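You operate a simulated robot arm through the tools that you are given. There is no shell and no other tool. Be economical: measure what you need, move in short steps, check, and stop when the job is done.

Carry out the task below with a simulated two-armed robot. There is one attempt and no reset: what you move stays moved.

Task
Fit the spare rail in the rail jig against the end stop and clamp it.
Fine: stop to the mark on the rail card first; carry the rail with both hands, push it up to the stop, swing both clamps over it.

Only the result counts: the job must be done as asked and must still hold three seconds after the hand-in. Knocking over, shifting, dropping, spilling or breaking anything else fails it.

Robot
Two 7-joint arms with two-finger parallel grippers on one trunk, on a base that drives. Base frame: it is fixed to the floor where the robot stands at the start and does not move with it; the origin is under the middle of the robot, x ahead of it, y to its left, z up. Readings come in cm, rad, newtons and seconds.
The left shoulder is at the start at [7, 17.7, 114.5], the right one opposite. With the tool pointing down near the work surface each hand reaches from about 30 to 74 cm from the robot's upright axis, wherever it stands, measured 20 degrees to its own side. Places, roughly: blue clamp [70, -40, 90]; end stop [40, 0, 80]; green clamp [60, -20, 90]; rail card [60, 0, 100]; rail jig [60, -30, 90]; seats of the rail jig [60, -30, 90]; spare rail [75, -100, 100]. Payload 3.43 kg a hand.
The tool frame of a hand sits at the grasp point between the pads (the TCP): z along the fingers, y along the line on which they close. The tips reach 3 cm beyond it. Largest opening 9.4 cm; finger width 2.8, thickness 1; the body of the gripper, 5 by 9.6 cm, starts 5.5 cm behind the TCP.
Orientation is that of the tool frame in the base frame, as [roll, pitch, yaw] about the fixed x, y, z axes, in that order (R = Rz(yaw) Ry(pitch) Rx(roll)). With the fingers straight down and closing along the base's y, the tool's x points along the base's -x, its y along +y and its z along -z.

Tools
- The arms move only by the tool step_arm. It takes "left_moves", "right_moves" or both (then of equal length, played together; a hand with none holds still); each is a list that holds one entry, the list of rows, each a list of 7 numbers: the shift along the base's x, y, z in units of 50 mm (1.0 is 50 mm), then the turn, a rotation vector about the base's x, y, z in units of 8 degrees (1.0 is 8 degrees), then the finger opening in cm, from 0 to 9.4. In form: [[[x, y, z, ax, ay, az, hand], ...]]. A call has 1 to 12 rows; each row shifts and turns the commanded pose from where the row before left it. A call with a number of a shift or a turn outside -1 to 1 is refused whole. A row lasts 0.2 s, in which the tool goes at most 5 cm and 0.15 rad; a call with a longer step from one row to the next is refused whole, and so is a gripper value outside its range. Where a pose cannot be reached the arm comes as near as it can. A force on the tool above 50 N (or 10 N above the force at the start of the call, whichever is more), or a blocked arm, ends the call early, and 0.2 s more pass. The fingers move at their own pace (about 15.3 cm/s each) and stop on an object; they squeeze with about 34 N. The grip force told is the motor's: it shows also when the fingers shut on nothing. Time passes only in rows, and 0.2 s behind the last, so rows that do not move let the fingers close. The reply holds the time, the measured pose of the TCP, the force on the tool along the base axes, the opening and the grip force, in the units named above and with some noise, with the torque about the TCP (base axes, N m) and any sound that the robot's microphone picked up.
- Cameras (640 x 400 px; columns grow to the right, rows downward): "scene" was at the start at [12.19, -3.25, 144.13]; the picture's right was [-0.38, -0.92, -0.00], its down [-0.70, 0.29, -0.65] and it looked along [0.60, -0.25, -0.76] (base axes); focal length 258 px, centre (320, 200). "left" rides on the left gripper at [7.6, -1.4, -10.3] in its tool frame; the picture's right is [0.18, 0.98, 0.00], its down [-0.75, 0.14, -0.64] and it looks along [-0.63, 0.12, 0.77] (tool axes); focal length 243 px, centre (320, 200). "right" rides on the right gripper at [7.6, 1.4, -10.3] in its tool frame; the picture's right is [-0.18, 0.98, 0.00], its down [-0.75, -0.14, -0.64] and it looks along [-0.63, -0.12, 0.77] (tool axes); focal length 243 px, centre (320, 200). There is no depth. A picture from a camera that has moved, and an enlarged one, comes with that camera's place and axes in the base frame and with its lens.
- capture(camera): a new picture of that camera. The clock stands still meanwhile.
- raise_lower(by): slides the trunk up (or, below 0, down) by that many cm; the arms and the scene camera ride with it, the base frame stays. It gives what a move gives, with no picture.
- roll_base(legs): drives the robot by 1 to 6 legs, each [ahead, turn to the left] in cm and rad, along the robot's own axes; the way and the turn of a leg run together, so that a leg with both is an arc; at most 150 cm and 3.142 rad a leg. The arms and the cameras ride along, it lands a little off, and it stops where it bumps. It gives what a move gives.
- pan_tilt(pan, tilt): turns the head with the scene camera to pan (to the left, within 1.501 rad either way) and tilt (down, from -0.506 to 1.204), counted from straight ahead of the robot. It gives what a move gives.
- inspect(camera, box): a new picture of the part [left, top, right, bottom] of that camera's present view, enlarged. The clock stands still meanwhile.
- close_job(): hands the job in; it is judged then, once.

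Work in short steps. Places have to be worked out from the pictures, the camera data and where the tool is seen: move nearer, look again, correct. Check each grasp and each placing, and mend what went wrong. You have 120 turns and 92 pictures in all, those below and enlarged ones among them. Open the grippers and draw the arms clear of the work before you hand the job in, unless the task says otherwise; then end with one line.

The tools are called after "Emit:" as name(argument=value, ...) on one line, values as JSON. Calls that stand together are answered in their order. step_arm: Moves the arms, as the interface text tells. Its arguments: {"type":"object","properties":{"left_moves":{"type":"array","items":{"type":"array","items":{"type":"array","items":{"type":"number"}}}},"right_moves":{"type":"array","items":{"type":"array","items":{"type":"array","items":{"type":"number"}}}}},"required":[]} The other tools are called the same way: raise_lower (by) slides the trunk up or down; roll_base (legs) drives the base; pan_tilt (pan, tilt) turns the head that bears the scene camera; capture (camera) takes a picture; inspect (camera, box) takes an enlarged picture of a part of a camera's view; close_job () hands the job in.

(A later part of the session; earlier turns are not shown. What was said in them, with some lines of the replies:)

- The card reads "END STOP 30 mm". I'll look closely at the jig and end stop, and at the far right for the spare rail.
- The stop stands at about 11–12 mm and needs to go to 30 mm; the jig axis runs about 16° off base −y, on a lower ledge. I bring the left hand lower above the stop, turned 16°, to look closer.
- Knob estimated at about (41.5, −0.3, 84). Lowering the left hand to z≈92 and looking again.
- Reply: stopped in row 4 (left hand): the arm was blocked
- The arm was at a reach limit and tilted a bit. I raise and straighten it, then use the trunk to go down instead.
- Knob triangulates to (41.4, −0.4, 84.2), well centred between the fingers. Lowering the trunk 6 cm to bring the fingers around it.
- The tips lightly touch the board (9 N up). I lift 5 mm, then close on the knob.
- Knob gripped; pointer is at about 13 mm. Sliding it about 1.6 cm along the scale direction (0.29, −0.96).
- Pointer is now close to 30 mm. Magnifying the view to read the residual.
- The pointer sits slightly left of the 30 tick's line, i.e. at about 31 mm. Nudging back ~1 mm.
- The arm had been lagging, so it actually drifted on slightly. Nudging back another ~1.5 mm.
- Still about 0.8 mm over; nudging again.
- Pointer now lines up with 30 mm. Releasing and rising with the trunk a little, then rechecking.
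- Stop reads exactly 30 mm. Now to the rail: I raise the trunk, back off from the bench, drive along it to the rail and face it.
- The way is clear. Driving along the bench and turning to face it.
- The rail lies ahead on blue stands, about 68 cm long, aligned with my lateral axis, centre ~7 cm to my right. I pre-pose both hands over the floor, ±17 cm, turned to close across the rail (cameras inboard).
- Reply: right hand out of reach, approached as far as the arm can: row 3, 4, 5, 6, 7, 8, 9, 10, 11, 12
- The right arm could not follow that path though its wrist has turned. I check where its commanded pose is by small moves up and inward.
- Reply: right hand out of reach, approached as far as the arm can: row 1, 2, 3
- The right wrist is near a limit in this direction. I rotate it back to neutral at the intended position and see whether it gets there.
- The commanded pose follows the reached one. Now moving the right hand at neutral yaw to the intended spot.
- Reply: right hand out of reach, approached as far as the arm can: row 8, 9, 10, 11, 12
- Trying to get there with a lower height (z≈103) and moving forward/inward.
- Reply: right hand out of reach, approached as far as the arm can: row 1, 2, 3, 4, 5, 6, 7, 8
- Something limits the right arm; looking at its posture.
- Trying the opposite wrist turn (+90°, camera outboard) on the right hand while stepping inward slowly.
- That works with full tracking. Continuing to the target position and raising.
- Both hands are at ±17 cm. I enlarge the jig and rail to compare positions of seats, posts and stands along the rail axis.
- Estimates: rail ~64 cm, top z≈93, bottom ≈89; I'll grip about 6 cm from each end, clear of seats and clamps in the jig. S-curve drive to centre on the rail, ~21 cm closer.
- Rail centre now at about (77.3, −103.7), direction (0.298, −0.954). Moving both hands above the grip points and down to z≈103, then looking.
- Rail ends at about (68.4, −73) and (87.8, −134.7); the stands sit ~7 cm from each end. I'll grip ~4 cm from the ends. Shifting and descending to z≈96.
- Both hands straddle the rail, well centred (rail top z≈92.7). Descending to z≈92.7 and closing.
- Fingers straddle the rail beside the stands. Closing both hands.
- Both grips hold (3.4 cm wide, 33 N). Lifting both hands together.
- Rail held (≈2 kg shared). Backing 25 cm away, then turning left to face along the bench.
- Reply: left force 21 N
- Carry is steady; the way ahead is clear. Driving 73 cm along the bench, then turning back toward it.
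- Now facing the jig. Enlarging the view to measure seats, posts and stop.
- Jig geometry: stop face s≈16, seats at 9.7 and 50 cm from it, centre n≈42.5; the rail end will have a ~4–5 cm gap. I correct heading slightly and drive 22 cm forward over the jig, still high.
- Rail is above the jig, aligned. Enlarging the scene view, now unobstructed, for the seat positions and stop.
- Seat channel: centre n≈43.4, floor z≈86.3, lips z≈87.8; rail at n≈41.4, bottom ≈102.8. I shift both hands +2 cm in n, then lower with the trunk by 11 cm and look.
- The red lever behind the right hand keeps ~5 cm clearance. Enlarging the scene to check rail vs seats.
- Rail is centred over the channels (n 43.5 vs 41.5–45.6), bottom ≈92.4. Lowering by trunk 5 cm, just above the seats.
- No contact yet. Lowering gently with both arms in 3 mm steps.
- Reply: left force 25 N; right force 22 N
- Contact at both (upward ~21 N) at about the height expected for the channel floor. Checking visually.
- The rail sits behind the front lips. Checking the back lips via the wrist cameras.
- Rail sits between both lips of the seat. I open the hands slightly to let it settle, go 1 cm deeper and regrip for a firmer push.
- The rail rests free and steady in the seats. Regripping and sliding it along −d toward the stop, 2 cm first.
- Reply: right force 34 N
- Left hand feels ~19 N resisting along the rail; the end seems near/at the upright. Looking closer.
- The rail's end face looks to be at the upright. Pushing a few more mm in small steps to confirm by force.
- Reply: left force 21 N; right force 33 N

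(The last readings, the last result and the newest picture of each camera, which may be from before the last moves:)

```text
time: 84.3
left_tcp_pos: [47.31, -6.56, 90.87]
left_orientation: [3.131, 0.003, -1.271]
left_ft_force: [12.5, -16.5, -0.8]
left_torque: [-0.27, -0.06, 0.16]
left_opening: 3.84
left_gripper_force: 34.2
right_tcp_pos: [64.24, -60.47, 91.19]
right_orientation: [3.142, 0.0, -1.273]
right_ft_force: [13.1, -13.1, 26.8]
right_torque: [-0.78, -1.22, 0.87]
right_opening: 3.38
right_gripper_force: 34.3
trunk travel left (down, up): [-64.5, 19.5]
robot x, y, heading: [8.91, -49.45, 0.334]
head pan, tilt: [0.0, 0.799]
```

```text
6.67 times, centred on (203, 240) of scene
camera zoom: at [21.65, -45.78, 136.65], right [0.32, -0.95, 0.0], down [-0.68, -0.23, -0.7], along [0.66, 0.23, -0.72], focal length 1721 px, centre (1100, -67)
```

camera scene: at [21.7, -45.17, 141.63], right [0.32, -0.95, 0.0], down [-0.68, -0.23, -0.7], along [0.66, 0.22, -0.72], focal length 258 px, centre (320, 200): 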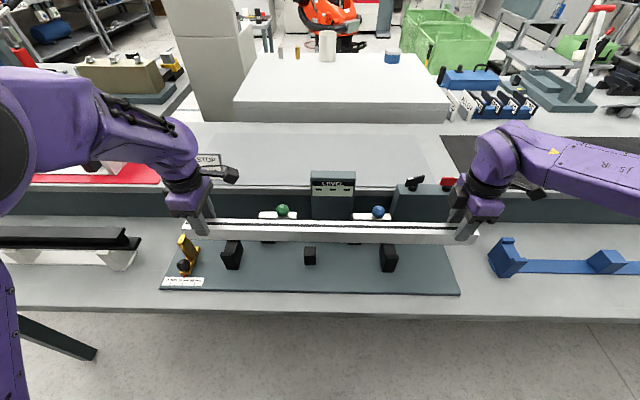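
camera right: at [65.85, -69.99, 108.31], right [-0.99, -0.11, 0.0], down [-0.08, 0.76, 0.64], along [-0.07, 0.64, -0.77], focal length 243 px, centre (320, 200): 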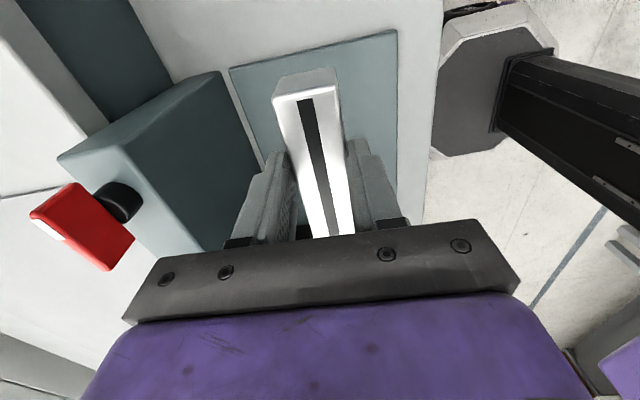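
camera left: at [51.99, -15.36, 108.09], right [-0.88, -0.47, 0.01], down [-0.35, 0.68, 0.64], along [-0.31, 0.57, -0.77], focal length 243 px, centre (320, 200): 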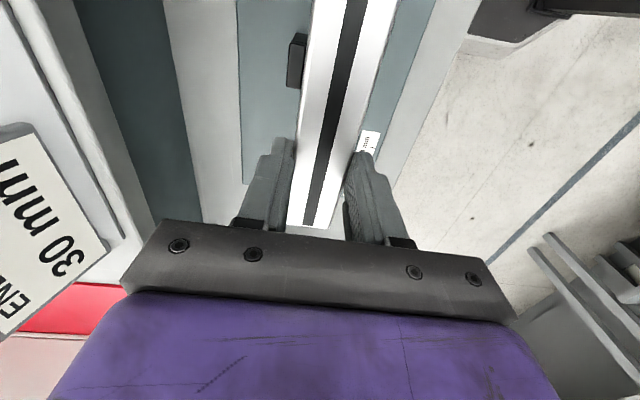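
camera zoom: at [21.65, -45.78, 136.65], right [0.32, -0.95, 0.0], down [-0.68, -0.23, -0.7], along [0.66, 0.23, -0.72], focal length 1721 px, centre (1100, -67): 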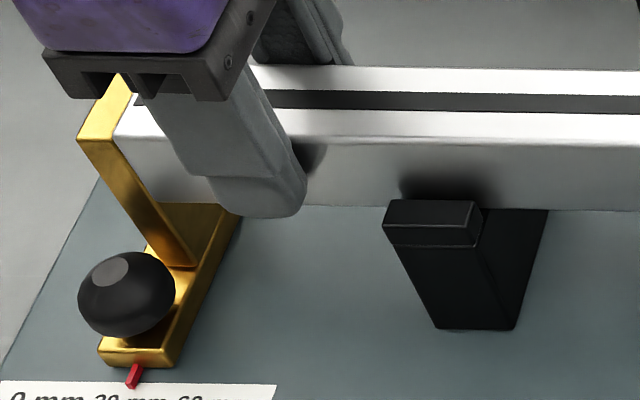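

Rail end and stop stay together while the fingers slip: contact confirmed (stop still at 30). Opening both hands and rising straight up.

Emit:
step_arm(left_moves=[[[0, 0, 0, 0, 0, 0, 5], [0, 0, 0, 0, 0, 0, 7], [0, 0, 0.2, 0, 0, 0, 7], [0, 0, 0.5, 0, 0, 0, 7], [0, 0, 0.8, 0, 0, 0, 7], [0, 0, 0.8, 0, 0, 0, 7], [0, 0, 0, 0, 0, 0, 7]]], right_moves=[[[0, 0, 0, 0, 0, 0, 5], [0, 0, 0, 0, 0, 0, 7], [0, 0, 0.2, 0, 0, 0, 7], [0, 0, 0.5, 0, 0, 0, 7], [0, 0, 0.8, 0, 0, 0, 7], [0, 0, 0.8, 0, 0, 0, 7], [0, 0, 0, 0, 0, 0, 7]]])

Emit:
capture(camera="scene")

Emit:
inspect(camera="scene", box=[155, 200, 255, 290])

Emit:
inspect(camera="left", box=[220, 60, 440, 260])

```text
time: 85.9
left_tcp_pos: [47.21, -6.01, 102.34]
left_orientation: [3.13, 0.0, -1.271]
left_ft_force: [-0.1, 0.1, -0.2]
left_torque: [-0.04, 0.0, 0.02]
left_opening: 7.0
left_gripper_force: 0.1
right_tcp_pos: [63.85, -60.21, 102.8]
right_orientation: [3.137, 0.0, -1.275]
right_ft_force: [1.0, 1.2, 0.0]
right_torque: [0.0, 0.02, 0.0]
right_opening: 7.03
right_gripper_force: 0.1
trunk travel left (down, up): [-64.5, 19.5]
robot x, y, heading: [9.19, -49.52, 0.331]
head pan, tilt: [0.0, 0.799]
```

```text
27 pictures are left
camera scene: at [21.58, -45.3, 136.64], right [0.32, -0.95, 0.0], down [-0.68, -0.23, -0.7], along [0.66, 0.23, -0.72], focal length 258 px, centre (320, 200)
```

scene: 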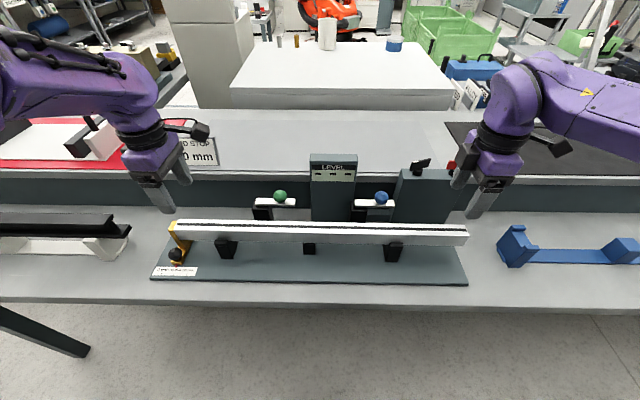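

```text
4.44 times, centred on (205, 245) of scene
camera zoom: at [21.58, -45.3, 136.64], right [0.32, -0.95, 0.0], down [-0.68, -0.23, -0.7], along [0.66, 0.23, -0.72], focal length 1147 px, centre (831, 0)
```

zoom: 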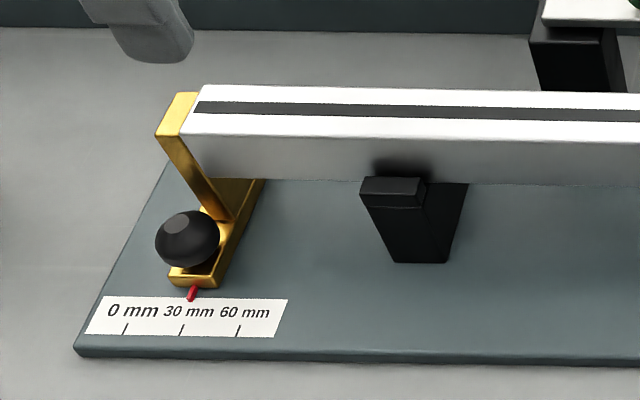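

```text
2.00 times, centred on (330, 160) of left
camera zoom: at [50.95, -12.88, 112.74], right [-0.88, -0.47, 0.01], down [-0.35, 0.68, 0.64], along [-0.31, 0.57, -0.76], focal length 485 px, centre (300, 280)
```

zoom: 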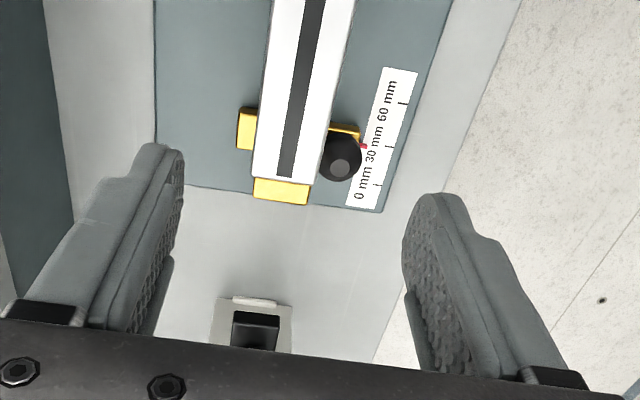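

Rail against the stop, stop at 30. Next the clamps: enlarging to see arms and balls.

Emit:
inspect(camera="scene", box=[240, 165, 410, 265])

Emit:
capture(camera="right")

```text
3.76 times, centred on (325, 215) of scene
camera zoom: at [21.58, -45.3, 136.64], right [0.32, -0.95, 0.0], down [-0.68, -0.23, -0.7], along [0.66, 0.23, -0.72], focal length 972 px, centre (301, 144)
```

zoom: 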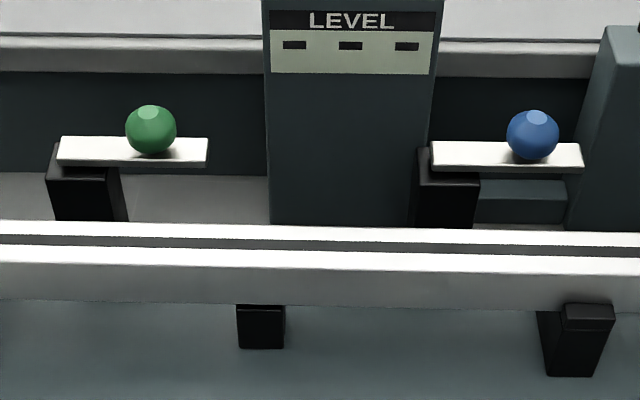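

```text
23 pictures are left
camera right: at [64.89, -67.95, 113.14], right [-0.99, -0.11, 0.0], down [-0.08, 0.76, 0.64], along [-0.07, 0.64, -0.77], focal length 243 px, centre (320, 200)
```

right: 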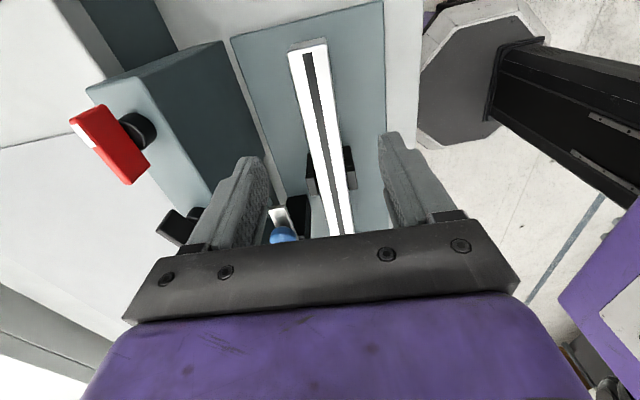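

Ball centres estimated: blue (s 62.7, n 49.4, z 93.9), green (s 39.2, n 49.4); arm radius to ball ≈4.7 cm. I'll take the right hand above the blue ball with a −32° pre-turn, staying high (z≈106).

Emit:
step_arm(right_moves=[[[0, 0, 0.64, 0, 0, 0, 7], [-0.205, 0.656, 0, 0, 0, -1, 7], [-0.205, 0.656, 0, 0, 0, -1, 7], [-0.205, 0.656, 0, 0, 0, -1, 6], [-0.205, 0.656, 0, 0, 0, -1, 5], [0.611, 0.191, 0, 0, 0, 0, 5], [0.611, 0.191, 0, 0, 0, 0, 5], [0, 0, 0, 0, 0, 0, 5]]])

Emit:
capture(camera="right")

Emit:
capture(camera="scene")

```text
time: 87.7
left_tcp_pos: [47.07, -5.92, 102.31]
left_orientation: [3.133, 0.0, -1.27]
left_ft_force: [-0.5, -0.4, -0.3]
left_torque: [0.02, 0.0, 0.02]
left_opening: 7.01
left_gripper_force: 0.0
right_tcp_pos: [66.21, -45.14, 106.04]
right_orientation: [3.14, 0.0, -1.831]
right_ft_force: [0.3, 0.3, -0.8]
right_torque: [0.0, -0.03, -0.04]
right_opening: 5.03
right_gripper_force: 0.1
trunk travel left (down, up): [-64.5, 19.5]
robot x, y, heading: [9.25, -49.21, 0.329]
head pan, tilt: [0.0, 0.799]
```

```text
22 pictures are left
camera right: at [62.82, -52.05, 116.37], right [-0.9, 0.43, 0.0], down [0.33, 0.69, 0.64], along [0.28, 0.58, -0.77], focal length 243 px, centre (320, 200)
```

right: 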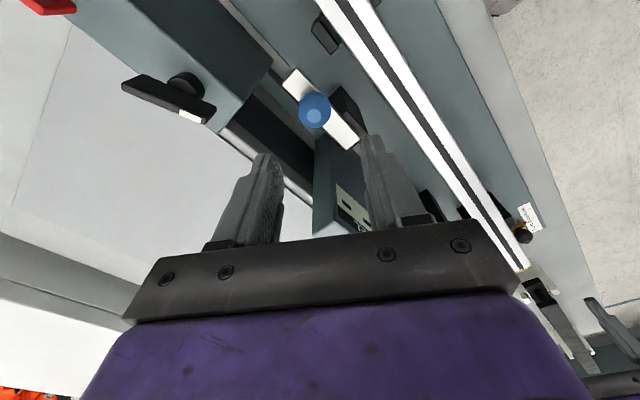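

```text
21 pictures are left
camera scene: at [21.38, -45.32, 136.66], right [0.32, -0.95, 0.0], down [-0.68, -0.23, -0.7], along [0.66, 0.23, -0.72], focal length 258 px, centre (320, 200)
```

scene: 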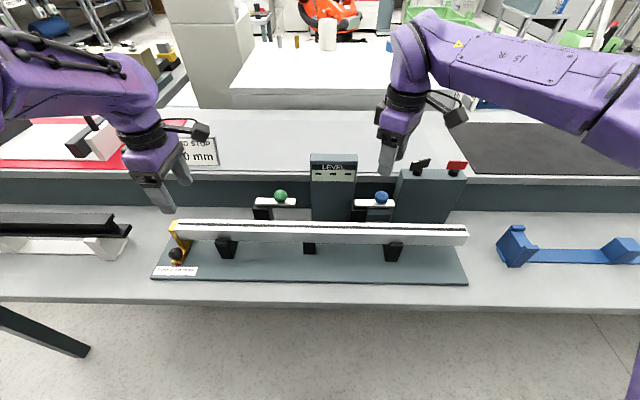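

Camera shows the blue ball at (66.75, −45.2), plate pivot end near s≈57. Before descending I test in the air that the right wrist can turn the remaining ~58–64° at the end position.

Emit:
step_arm(right_moves=[[[-0.147, 0.085, 0, 0, 0, -1, 5], [-0.147, 0.085, 0, 0, 0, -1, 5], [-0.147, 0.085, 0, 0, 0, -1, 5], [-0.147, 0.085, 0, 0, 0, -1, 5], [-0.147, 0.085, 0, 0, 0, -1, 5], [-0.147, 0.085, 0, 0, 0, -1, 5], [-0.147, 0.085, 0, 0, 0, -1, 5], [-0.147, 0.085, 0, 0, 0, -1, 5]]])

```text
time: 89.5
left_tcp_pos: [47.19, -5.7, 102.31]
left_orientation: [3.134, -0.001, -1.27]
left_ft_force: [0.6, 0.6, -0.6]
left_torque: [-0.02, -0.02, 0.02]
left_opening: 7.01
left_gripper_force: 0.1
right_tcp_pos: [60.56, -41.65, 105.57]
right_orientation: [-3.141, -0.02, -2.747]
right_ft_force: [0.6, 0.0, 0.2]
right_torque: [0.01, 0.01, 0.0]
right_opening: 4.98
right_gripper_force: 0.0
right hand out of reach, approached as far as the arm can: row 5, 6
trunk travel left (down, up): [-64.5, 19.5]
robot x, y, heading: [9.05, -49.34, 0.329]
head pan, tilt: [0.0, 0.799]
```

The wrist gets there with just a slight limit near the end, so I'll use a total turn of ~72°. Returning above the ball at (66.75, −45.2) and descending around it to z≈95.

Emit:
step_arm(right_moves=[[[0.177, -0.101, 0.013, 0, 0, 0.937, 5], [0.177, -0.101, 0.013, 0, 0, 0.937, 5], [0.177, -0.101, 0.013, 0, 0, 0.937, 5], [0.177, -0.101, 0.013, 0, 0, 0.937, 5], [0.177, -0.101, 0.013, 0, 0, 0.937, 5], [0.177, -0.101, 0.013, 0, 0, 0.937, 5], [0.177, -0.101, 0.013, 0, 0, 0.937, 5], [0, 0, -0.6, 0, 0, 0, 5], [0, 0, -0.6, 0, 0, 0, 5], [0, 0, 0, 0, 0, 0, 5]]])

Emit:
capture(camera="right")

```text
time: 91.7
left_tcp_pos: [47.14, -5.91, 102.17]
left_orientation: [3.133, 0.0, -1.27]
left_ft_force: [-0.2, -0.1, -0.7]
left_torque: [-0.02, 0.02, -0.02]
left_opening: 7.0
left_gripper_force: 0.1
right_tcp_pos: [66.68, -45.36, 100.2]
right_orientation: [-3.141, -0.021, -1.828]
right_ft_force: [0.0, 0.7, 0.2]
right_torque: [0.01, 0.0, 0.0]
right_opening: 4.99
right_gripper_force: 0.0
trunk travel left (down, up): [-64.5, 19.5]
robot x, y, heading: [9.23, -49.24, 0.331]
head pan, tilt: [0.0, 0.799]
```

```text
20 pictures are left
camera right: at [63.43, -52.13, 110.69], right [-0.9, 0.43, 0.0], down [0.33, 0.71, 0.62], along [0.27, 0.56, -0.78], focal length 243 px, centre (320, 200)
```

right: 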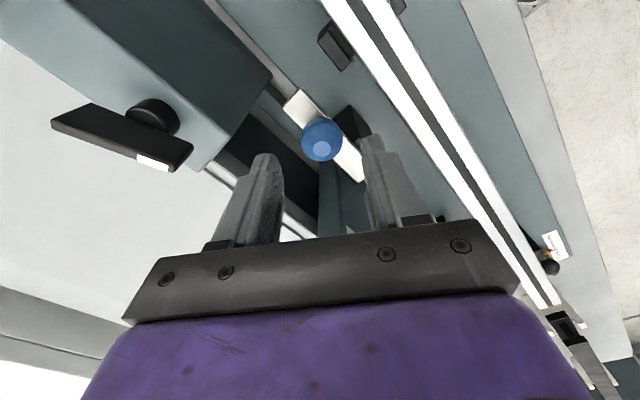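

Ball is centred between the fingers. Descending 5 cm to z≈95.

Emit:
step_arm(right_moves=[[[0.01, 0.02, -0.5, 0, 0, 0, 5], [0, 0, -0.54, 0, 0, 0, 5], [0, 0, 0, 0, 0, 0, 5]]])

Emit:
capture(camera="right")

```text
time: 92.5
left_tcp_pos: [47.15, -5.83, 102.3]
left_orientation: [3.134, 0.0, -1.272]
left_ft_force: [-0.3, -0.1, 0.1]
left_torque: [-0.02, -0.01, 0.0]
left_opening: 7.03
left_gripper_force: 0.1
right_tcp_pos: [66.79, -45.44, 94.95]
right_orientation: [3.141, -0.024, -1.825]
right_ft_force: [-0.8, -0.1, 0.4]
right_torque: [0.02, -0.03, 0.03]
right_opening: 4.99
right_gripper_force: 0.1
trunk travel left (down, up): [-64.5, 19.5]
robot x, y, heading: [9.04, -49.5, 0.331]
head pan, tilt: [0.0, 0.799]
```

```text
19 pictures are left
camera right: at [63.55, -52.06, 105.34], right [-0.9, 0.43, 0.0], down [0.33, 0.71, 0.62], along [0.27, 0.56, -0.78], focal length 243 px, centre (320, 200)
```

right: 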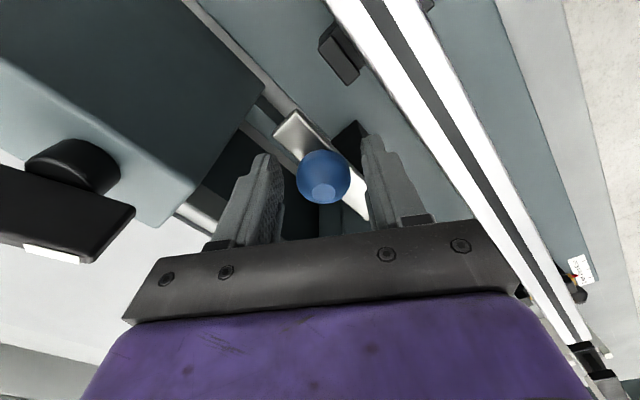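

Ball well centred. Closing loosely to 3.6 cm and swinging the first ~48° along the arc around the pivot.

Emit:
step_arm(right_moves=[[[0, 0, 0, 0, 0, 0, 3.6], [0, 0, 0, 0, 0, 0, 3.6], [-0.125, -0.03, 0, 0, 0, -0.42, 3.6], [-0.128, -0.012, 0, 0, 0, -0.42, 3.6], [-0.128, 0.006, 0, 0, 0, -0.42, 3.6], [-0.126, 0.024, 0, 0, 0, -0.42, 3.6], [-0.122, 0.041, 0, 0, 0, -0.42, 3.6], [-0.115, 0.058, 0, 0, 0, -0.42, 3.6], [0, 0, 0, 0, 0, 0, 3.6]]])

Emit:
capture(camera="right")

```text
time: 94.5
left_tcp_pos: [47.19, -5.94, 102.35]
left_orientation: [3.131, -0.002, -1.272]
left_ft_force: [0.3, -0.3, 0.0]
left_torque: [0.01, -0.01, 0.0]
left_opening: 7.01
left_gripper_force: 0.0
right_tcp_pos: [63.11, -44.91, 94.79]
right_orientation: [3.141, -0.022, -2.18]
right_ft_force: [1.0, -1.4, 0.2]
right_torque: [-0.02, -0.01, 0.0]
right_opening: 3.68
right_gripper_force: 0.7
trunk travel left (down, up): [-64.5, 19.5]
robot x, y, heading: [8.96, -49.23, 0.329]
head pan, tilt: [0.0, 0.799]
```

```text
18 pictures are left
camera right: at [57.68, -50.07, 105.26], right [-0.7, 0.71, 0.0], down [0.56, 0.55, 0.62], along [0.45, 0.44, -0.78], focal length 243 px, centre (320, 200)
```

right: 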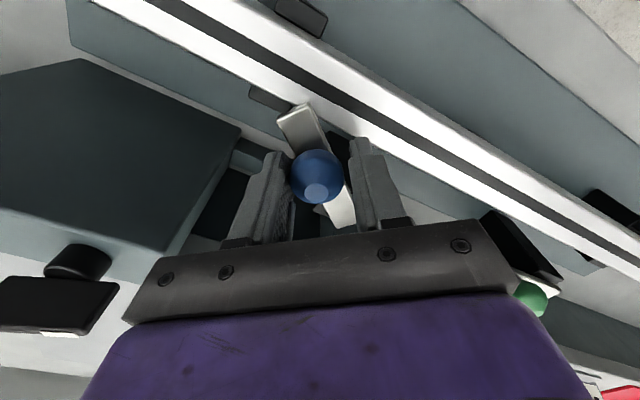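

Arm is following. Continuing the arc to ~94°.

Emit:
step_arm(right_moves=[[[-0.106, 0.073, 0, 0, 0, -0.45, 3.6], [-0.095, 0.087, 0, 0, 0, -0.45, 3.6], [-0.081, 0.099, 0, 0, 0, -0.45, 3.6], [-0.067, 0.11, 0, 0, 0, -0.45, 3.6], [-0.051, 0.118, 0, 0, 0, -0.45, 3.6], [-0.034, 0.124, 0, 0, 0, -0.45, 3.6], [0, 0, 0, 0, 0, 0, 3.6]]])

Emit:
capture(camera="right")

Emit:
capture(camera="scene")

```text
time: 96.1
left_tcp_pos: [47.01, -5.89, 102.38]
left_orientation: [3.13, -0.001, -1.27]
left_ft_force: [-0.6, -0.2, 0.1]
left_torque: [-0.01, 0.02, 0.01]
left_opening: 6.99
left_gripper_force: 0.2
right_tcp_pos: [60.72, -41.83, 94.88]
right_orientation: [3.14, -0.021, -2.557]
right_ft_force: [-1.3, 0.4, -0.5]
right_torque: [0.09, 0.01, -0.01]
right_opening: 3.7
right_gripper_force: 1.3
trunk travel left (down, up): [-64.5, 19.5]
robot x, y, heading: [9.16, -49.41, 0.332]
head pan, tilt: [0.0, 0.799]
```

```text
17 pictures are left
camera right: at [53.88, -44.69, 105.28], right [-0.39, 0.92, 0.0], down [0.72, 0.31, 0.62], along [0.58, 0.24, -0.78], focal length 243 px, centre (320, 200)
```

right: 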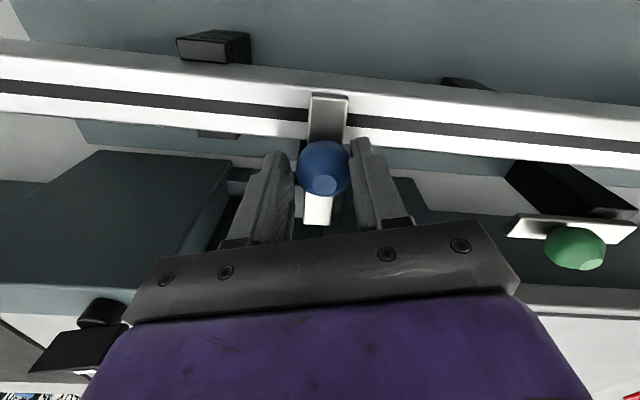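

```text
16 pictures are left
camera scene: at [21.47, -45.31, 136.65], right [0.32, -0.95, 0.0], down [-0.68, -0.23, -0.7], along [0.66, 0.23, -0.72], focal length 258 px, centre (320, 200)
```

scene: 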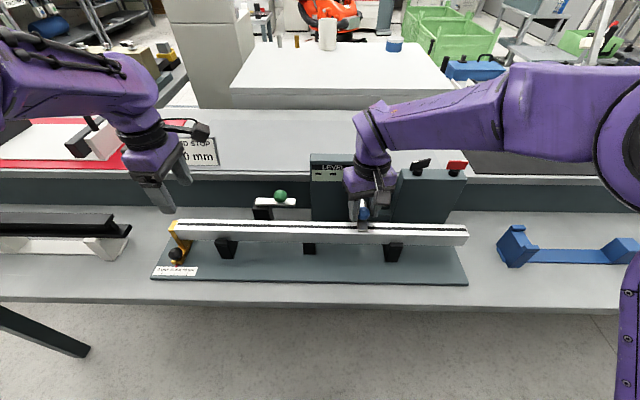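

Blue clamp lies square across the rail (arm axis ≈90°). Opening slightly, raising, and moving the right hand away to the right; no contact with the rail.

Emit:
step_arm(right_moves=[[[0, 0, 0, 0, 0, 0, 5], [0, 0, 0, 0, 0, 0, 5], [0, 0, 0.4, 0, 0, 0, 5], [0, 0, 0.8, 0, 0, 0, 5], [0, 0, 0.8, 0, 0, 0, 5], [0, 0, 0.6, 0, 0, 0, 5], [-0.2, -0.7, 0.2, 0, 0, 0.4, 5], [-0.2, -0.7, 0, 0, 0, 0.4, 5], [-0.2, -0.7, 0, 0, 0, 0.4, 5], [-0.2, -0.7, 0, 0, 0, 0.4, 5], [0, 0, 0, 0, 0, 0, 5]]])

Emit:
inspect(camera="scene", box=[240, 165, 410, 265])

```text
time: 98.5
left_tcp_pos: [47.05, -5.92, 102.17]
left_orientation: [3.13, 0.0, -1.271]
left_ft_force: [-0.2, 0.8, 0.2]
left_torque: [-0.06, -0.02, -0.01]
left_opening: 6.98
left_gripper_force: 0.0
right_tcp_pos: [57.04, -55.74, 108.53]
right_orientation: [-3.141, -0.024, -2.332]
right_ft_force: [0.5, 0.2, -1.1]
right_torque: [0.01, 0.0, 0.02]
right_opening: 5.01
right_gripper_force: 0.0
trunk travel left (down, up): [-64.5, 19.5]
robot x, y, heading: [9.13, -48.9, 0.329]
head pan, tilt: [0.0, 0.799]
```

```text
3.76 times, centred on (325, 215) of scene
camera zoom: at [21.5, -45.12, 136.64], right [0.32, -0.95, 0.0], down [-0.68, -0.23, -0.7], along [0.66, 0.22, -0.72], focal length 972 px, centre (301, 144)
```

zoom: 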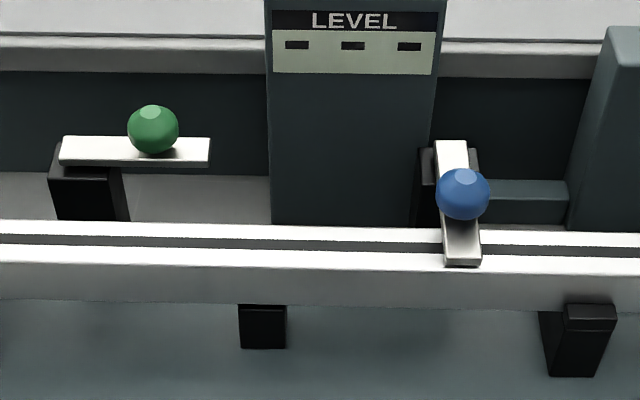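

Blue clamp is across the rail. Now the left hand above the green ball with the same −32° pre-turn.

Emit:
step_arm(left_moves=[[[0, 0, 0.78, 0, 0, 0, 7], [0.233, -0.744, 0, 0, 0, -1, 7], [0.233, -0.744, 0, 0, 0, -1, 7], [0.233, -0.744, 0, 0, 0, -1, 6], [0.233, -0.744, 0, 0, 0, -1, 5], [0.233, -0.744, 0, 0, 0, 0, 5], [0.668, 0.209, 0, 0, 0, 0, 5], [0.668, 0.209, 0, 0, 0, 0, 5], [0, 0, 0, 0, 0, 0, 5]]])

Emit:
capture(camera="left")

```text
time: 100.5
left_tcp_pos: [59.86, -23.01, 106.31]
left_orientation: [3.134, 0.002, -1.83]
left_ft_force: [-0.3, 1.0, 1.0]
left_torque: [0.02, 0.01, -0.03]
left_opening: 5.0
left_gripper_force: 0.0
right_tcp_pos: [56.97, -55.81, 108.63]
right_orientation: [-3.141, -0.023, -2.335]
right_ft_force: [-0.7, 0.3, 0.6]
right_torque: [0.01, -0.04, 0.01]
right_opening: 5.0
right_gripper_force: 0.1
trunk travel left (down, up): [-64.5, 19.5]
robot x, y, heading: [8.89, -49.18, 0.328]
head pan, tilt: [0.0, 0.799]
```

```text
14 pictures are left
camera left: at [59.4, -30.71, 116.74], right [-1.0, 0.07, 0.01], down [0.06, 0.76, 0.64], along [0.04, 0.64, -0.76], focal length 243 px, centre (320, 200)
```

left: 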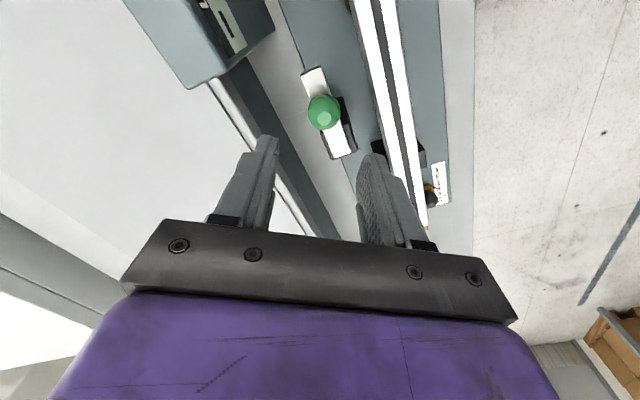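

Green ball at (59.5, −22.3). Aligning and descending to z≈95.

Emit:
step_arm(left_moves=[[[-0.07, 0.14, -0.4, 0, 0, 0, 5], [0, 0, -0.6, 0, 0, 0, 5], [0, 0, -0.3, 0, 0, 0, 5], [0, 0, 0, 0, 0, 0, 5]]])

Emit:
capture(camera="left")

```text
time: 101.5
left_tcp_pos: [59.67, -22.05, 99.91]
left_orientation: [3.132, 0.0, -1.828]
left_ft_force: [-0.2, 0.0, 0.1]
left_torque: [-0.01, 0.0, -0.01]
left_opening: 5.0
left_gripper_force: 0.2
right_tcp_pos: [56.97, -55.8, 108.63]
right_orientation: [-3.141, -0.024, -2.333]
right_ft_force: [0.6, -0.3, -0.4]
right_torque: [-0.02, -0.01, -0.02]
right_opening: 4.98
right_gripper_force: 0.1
trunk travel left (down, up): [-64.5, 19.5]
robot x, y, heading: [9.18, -49.23, 0.33]
head pan, tilt: [0.0, 0.799]
```

```text
13 pictures are left
camera left: at [59.21, -29.85, 110.24], right [-1.0, 0.07, 0.01], down [0.06, 0.76, 0.64], along [0.04, 0.64, -0.77], focal length 243 px, centre (320, 200)
```

left: 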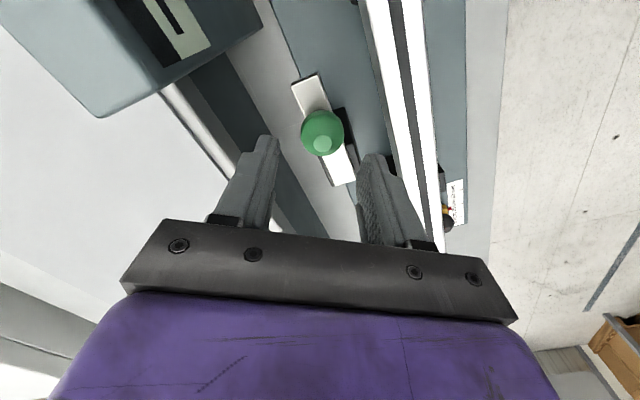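

Small correction and down to z≈95, then loosely close and swing the first half.

Emit:
step_arm(left_moves=[[[-0.03, -0.06, -0.45, 0, 0, 0, 5], [0, 0, -0.54, 0, 0, 0, 5], [0, 0, 0, 0, 0, 0, 3.6], [0, 0, 0, 0, 0, 0, 3.6]]])

Emit:
capture(camera="left")

```text
time: 102.5
left_tcp_pos: [59.52, -22.27, 94.84]
left_orientation: [3.13, 0.001, -1.829]
left_ft_force: [0.2, -0.1, 0.0]
left_torque: [0.03, 0.01, -0.01]
left_opening: 3.59
left_gripper_force: 0.0
right_tcp_pos: [57.04, -55.69, 108.59]
right_orientation: [3.14, -0.023, -2.335]
right_ft_force: [0.5, 0.5, -0.3]
right_torque: [-0.03, -0.02, -0.02]
right_opening: 4.98
right_gripper_force: 0.1
trunk travel left (down, up): [-64.5, 19.5]
robot x, y, heading: [9.0, -49.33, 0.331]
head pan, tilt: [0.0, 0.799]
```

```text
12 pictures are left
camera left: at [59.0, -30.18, 105.23], right [-1.0, 0.07, 0.01], down [0.06, 0.76, 0.64], along [0.04, 0.64, -0.77], focal length 243 px, centre (320, 200)
```

left: 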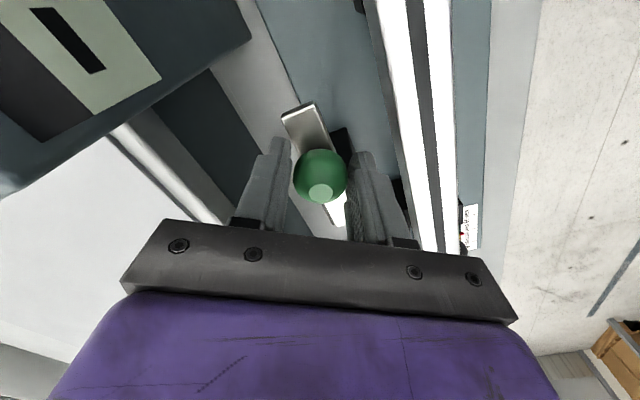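

Ball is straddled. Swinging the full arc to ~94° with the same row pattern that worked for blue.

Emit:
step_arm(left_moves=[[[-0.125, -0.03, 0, 0, 0, -0.42, 3.6], [-0.128, -0.012, 0, 0, 0, -0.42, 3.6], [-0.128, 0.006, 0, 0, 0, -0.42, 3.6], [-0.126, 0.024, 0, 0, 0, -0.42, 3.6], [-0.122, 0.041, 0, 0, 0, -0.42, 3.6], [-0.115, 0.058, 0, 0, 0, -0.42, 3.6], [-0.106, 0.073, 0, 0, 0, -0.45, 3.6], [-0.095, 0.087, 0, 0, 0, -0.45, 3.6], [-0.081, 0.099, 0, 0, 0, -0.45, 3.6], [-0.067, 0.11, 0, 0, 0, -0.45, 3.6], [-0.051, 0.118, 0, 0, 0, -0.45, 3.6], [-0.034, 0.124, 0, 0, 0, -0.45, 3.6]]])

Emit:
capture(camera="left")

```text
time: 105.1
left_tcp_pos: [53.45, -18.76, 94.77]
left_orientation: [3.132, 0.001, -2.559]
left_ft_force: [0.0, 0.1, -0.8]
left_torque: [0.0, -0.01, -0.03]
left_opening: 3.63
left_gripper_force: 0.1
right_tcp_pos: [57.07, -55.76, 108.57]
right_orientation: [-3.141, -0.022, -2.333]
right_ft_force: [0.7, 0.2, 0.1]
right_torque: [-0.03, -0.01, 0.01]
right_opening: 5.04
right_gripper_force: 0.0
trunk travel left (down, up): [-64.5, 19.5]
robot x, y, heading: [8.93, -49.47, 0.33]
head pan, tilt: [0.0, 0.799]
```

```text
11 pictures are left
camera left: at [47.9, -24.37, 105.23], right [-0.69, 0.72, 0.01], down [0.56, 0.53, 0.64], along [0.46, 0.45, -0.77], focal length 243 px, centre (320, 200)
```

left: 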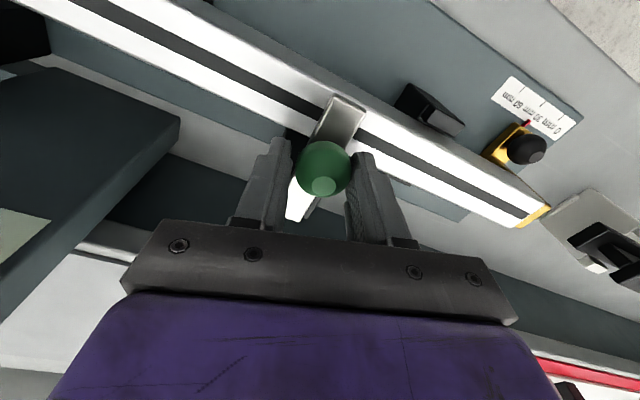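

Green clamp is across the rail. Opening, raising and withdrawing the left hand toward the robot.

Emit:
step_arm(left_moves=[[[0, 0, 0, 0, 0, 0, 5], [0, 0, 0, 0, 0, 0, 5], [0, 0, 0.4, 0, 0, 0, 5], [0, 0, 0.8, 0, 0, 0, 5], [0, 0, 0.8, 0, 0, 0, 5], [0, 0, 0.6, 0, 0, 0, 5], [-0.3, 0.5, 0.2, 0, 0, 0, 5], [-0.3, 0.5, 0, 0, 0, 0, 5], [-0.3, 0.5, 0, 0, 0, 0, 5], [0, 0, 0, 0, 0, 0, 5]]])

Emit:
inspect(camera="scene", box=[150, 165, 480, 290])

Emit:
inspect(camera="left", box=[200, 0, 520, 240])

```text
time: 107.3
left_tcp_pos: [49.24, -11.4, 108.77]
left_orientation: [3.131, -0.001, -2.558]
left_ft_force: [0.4, -0.1, 0.4]
left_torque: [-0.01, 0.01, 0.0]
left_opening: 4.99
left_gripper_force: 0.0
right_tcp_pos: [57.0, -55.8, 108.56]
right_orientation: [3.14, -0.024, -2.333]
right_ft_force: [-0.2, 0.3, 0.4]
right_torque: [0.06, -0.01, 0.02]
right_opening: 5.0
right_gripper_force: 0.1
trunk travel left (down, up): [-64.5, 19.5]
robot x, y, heading: [9.18, -49.23, 0.332]
head pan, tilt: [0.0, 0.799]
```

```text
1.94 times, centred on (315, 228) of scene
camera zoom: at [21.49, -45.31, 136.65], right [0.32, -0.95, 0.0], down [-0.68, -0.23, -0.7], along [0.66, 0.23, -0.72], focal length 501 px, centre (330, 147)
```

zoom: 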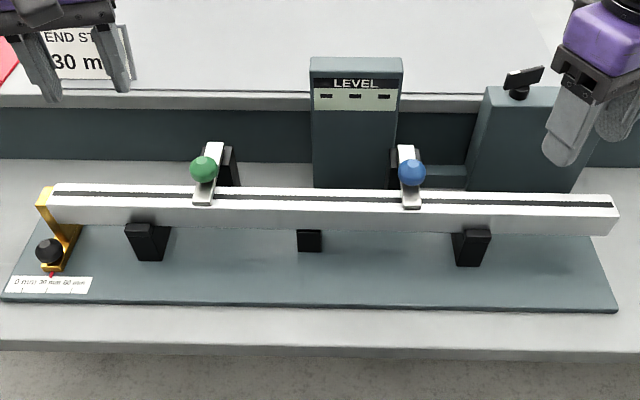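

```text
1.67 times, centred on (360, 120) of left
camera zoom: at [43.66, -16.94, 119.24], right [-0.7, 0.72, 0.01], down [0.55, 0.53, 0.64], along [0.46, 0.45, -0.77], focal length 404 px, centre (253, 333)
```

zoom: 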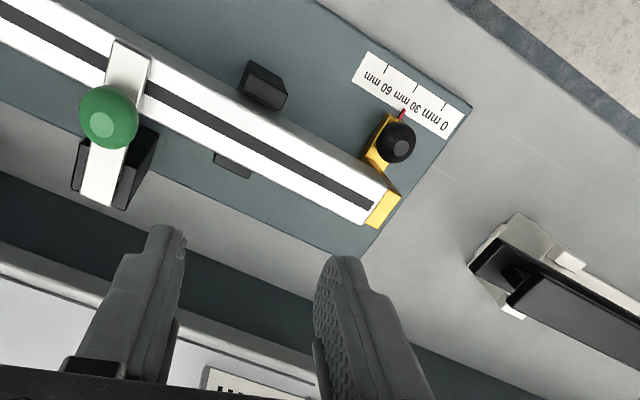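

Both clamps are across the rail. A final check of the stop scale and the rail/stop contact.

Emit:
inspect(camera="left", box=[365, 20, 445, 140])

```text
3.33 times, centred on (405, 80) of left
camera zoom: at [43.66, -16.94, 119.24], right [-0.7, 0.72, 0.01], down [0.55, 0.53, 0.64], along [0.46, 0.45, -0.77], focal length 809 px, centre (37, 600)
```

zoom: 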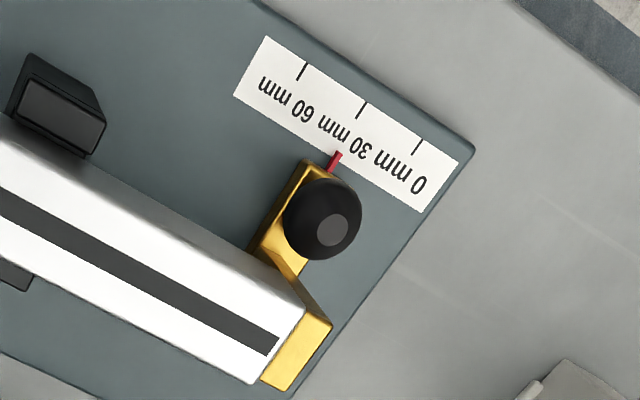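

Stop at 30 mm, rail flush against it, both clamps over. Opening the grippers fully and drawing the arms back a little.

Emit:
step_arm(left_moves=[[[-0.6, 0.1, 0.2, 0, 0, 0, 9.4], [-0.6, 0.1, 0.2, 0, 0, 0, 9.4], [0, 0, 0, 0, 0, 0, 9.4]]], right_moves=[[[-0.4, -0.5, 0, 0, 0, 0, 9.4], [-0.4, -0.5, 0, 0, 0, 0, 9.4], [0, 0, 0, 0, 0, 0, 9.4]]])

Emit:
capture(camera="scene")

```text
time: 108.1
left_tcp_pos: [43.16, -10.6, 110.84]
left_orientation: [3.129, 0.002, -2.559]
left_ft_force: [0.0, 0.0, -0.5]
left_torque: [0.01, 0.03, 0.0]
left_opening: 9.41
left_gripper_force: 0.1
right_tcp_pos: [53.01, -61.06, 108.63]
right_orientation: [3.139, -0.022, -2.334]
right_ft_force: [-0.9, -0.2, 0.0]
right_torque: [0.02, 0.01, 0.02]
right_opening: 9.39
right_gripper_force: 0.0
trunk travel left (down, up): [-64.5, 19.5]
robot x, y, heading: [8.82, -49.32, 0.331]
head pan, tilt: [0.0, 0.799]
```

```text
7 pictures are left
camera scene: at [21.65, -45.43, 136.64], right [0.32, -0.95, 0.0], down [-0.68, -0.23, -0.7], along [0.66, 0.23, -0.72], focal length 258 px, centre (320, 200)
```

scene: 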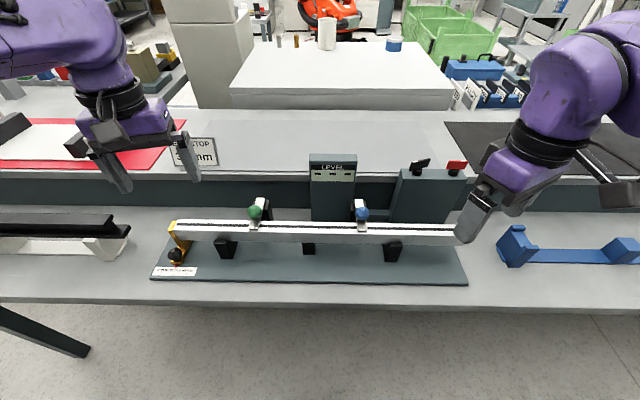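

Everything is in place and the hands are clear; handing in.

Emit:
close_job()

```text
The job is handed in.
```

The spare rail is in the jig against the end stop, which is set to 30 mm as the rail card says, and both the green and blue clamps are swung over it; the job is handed in.
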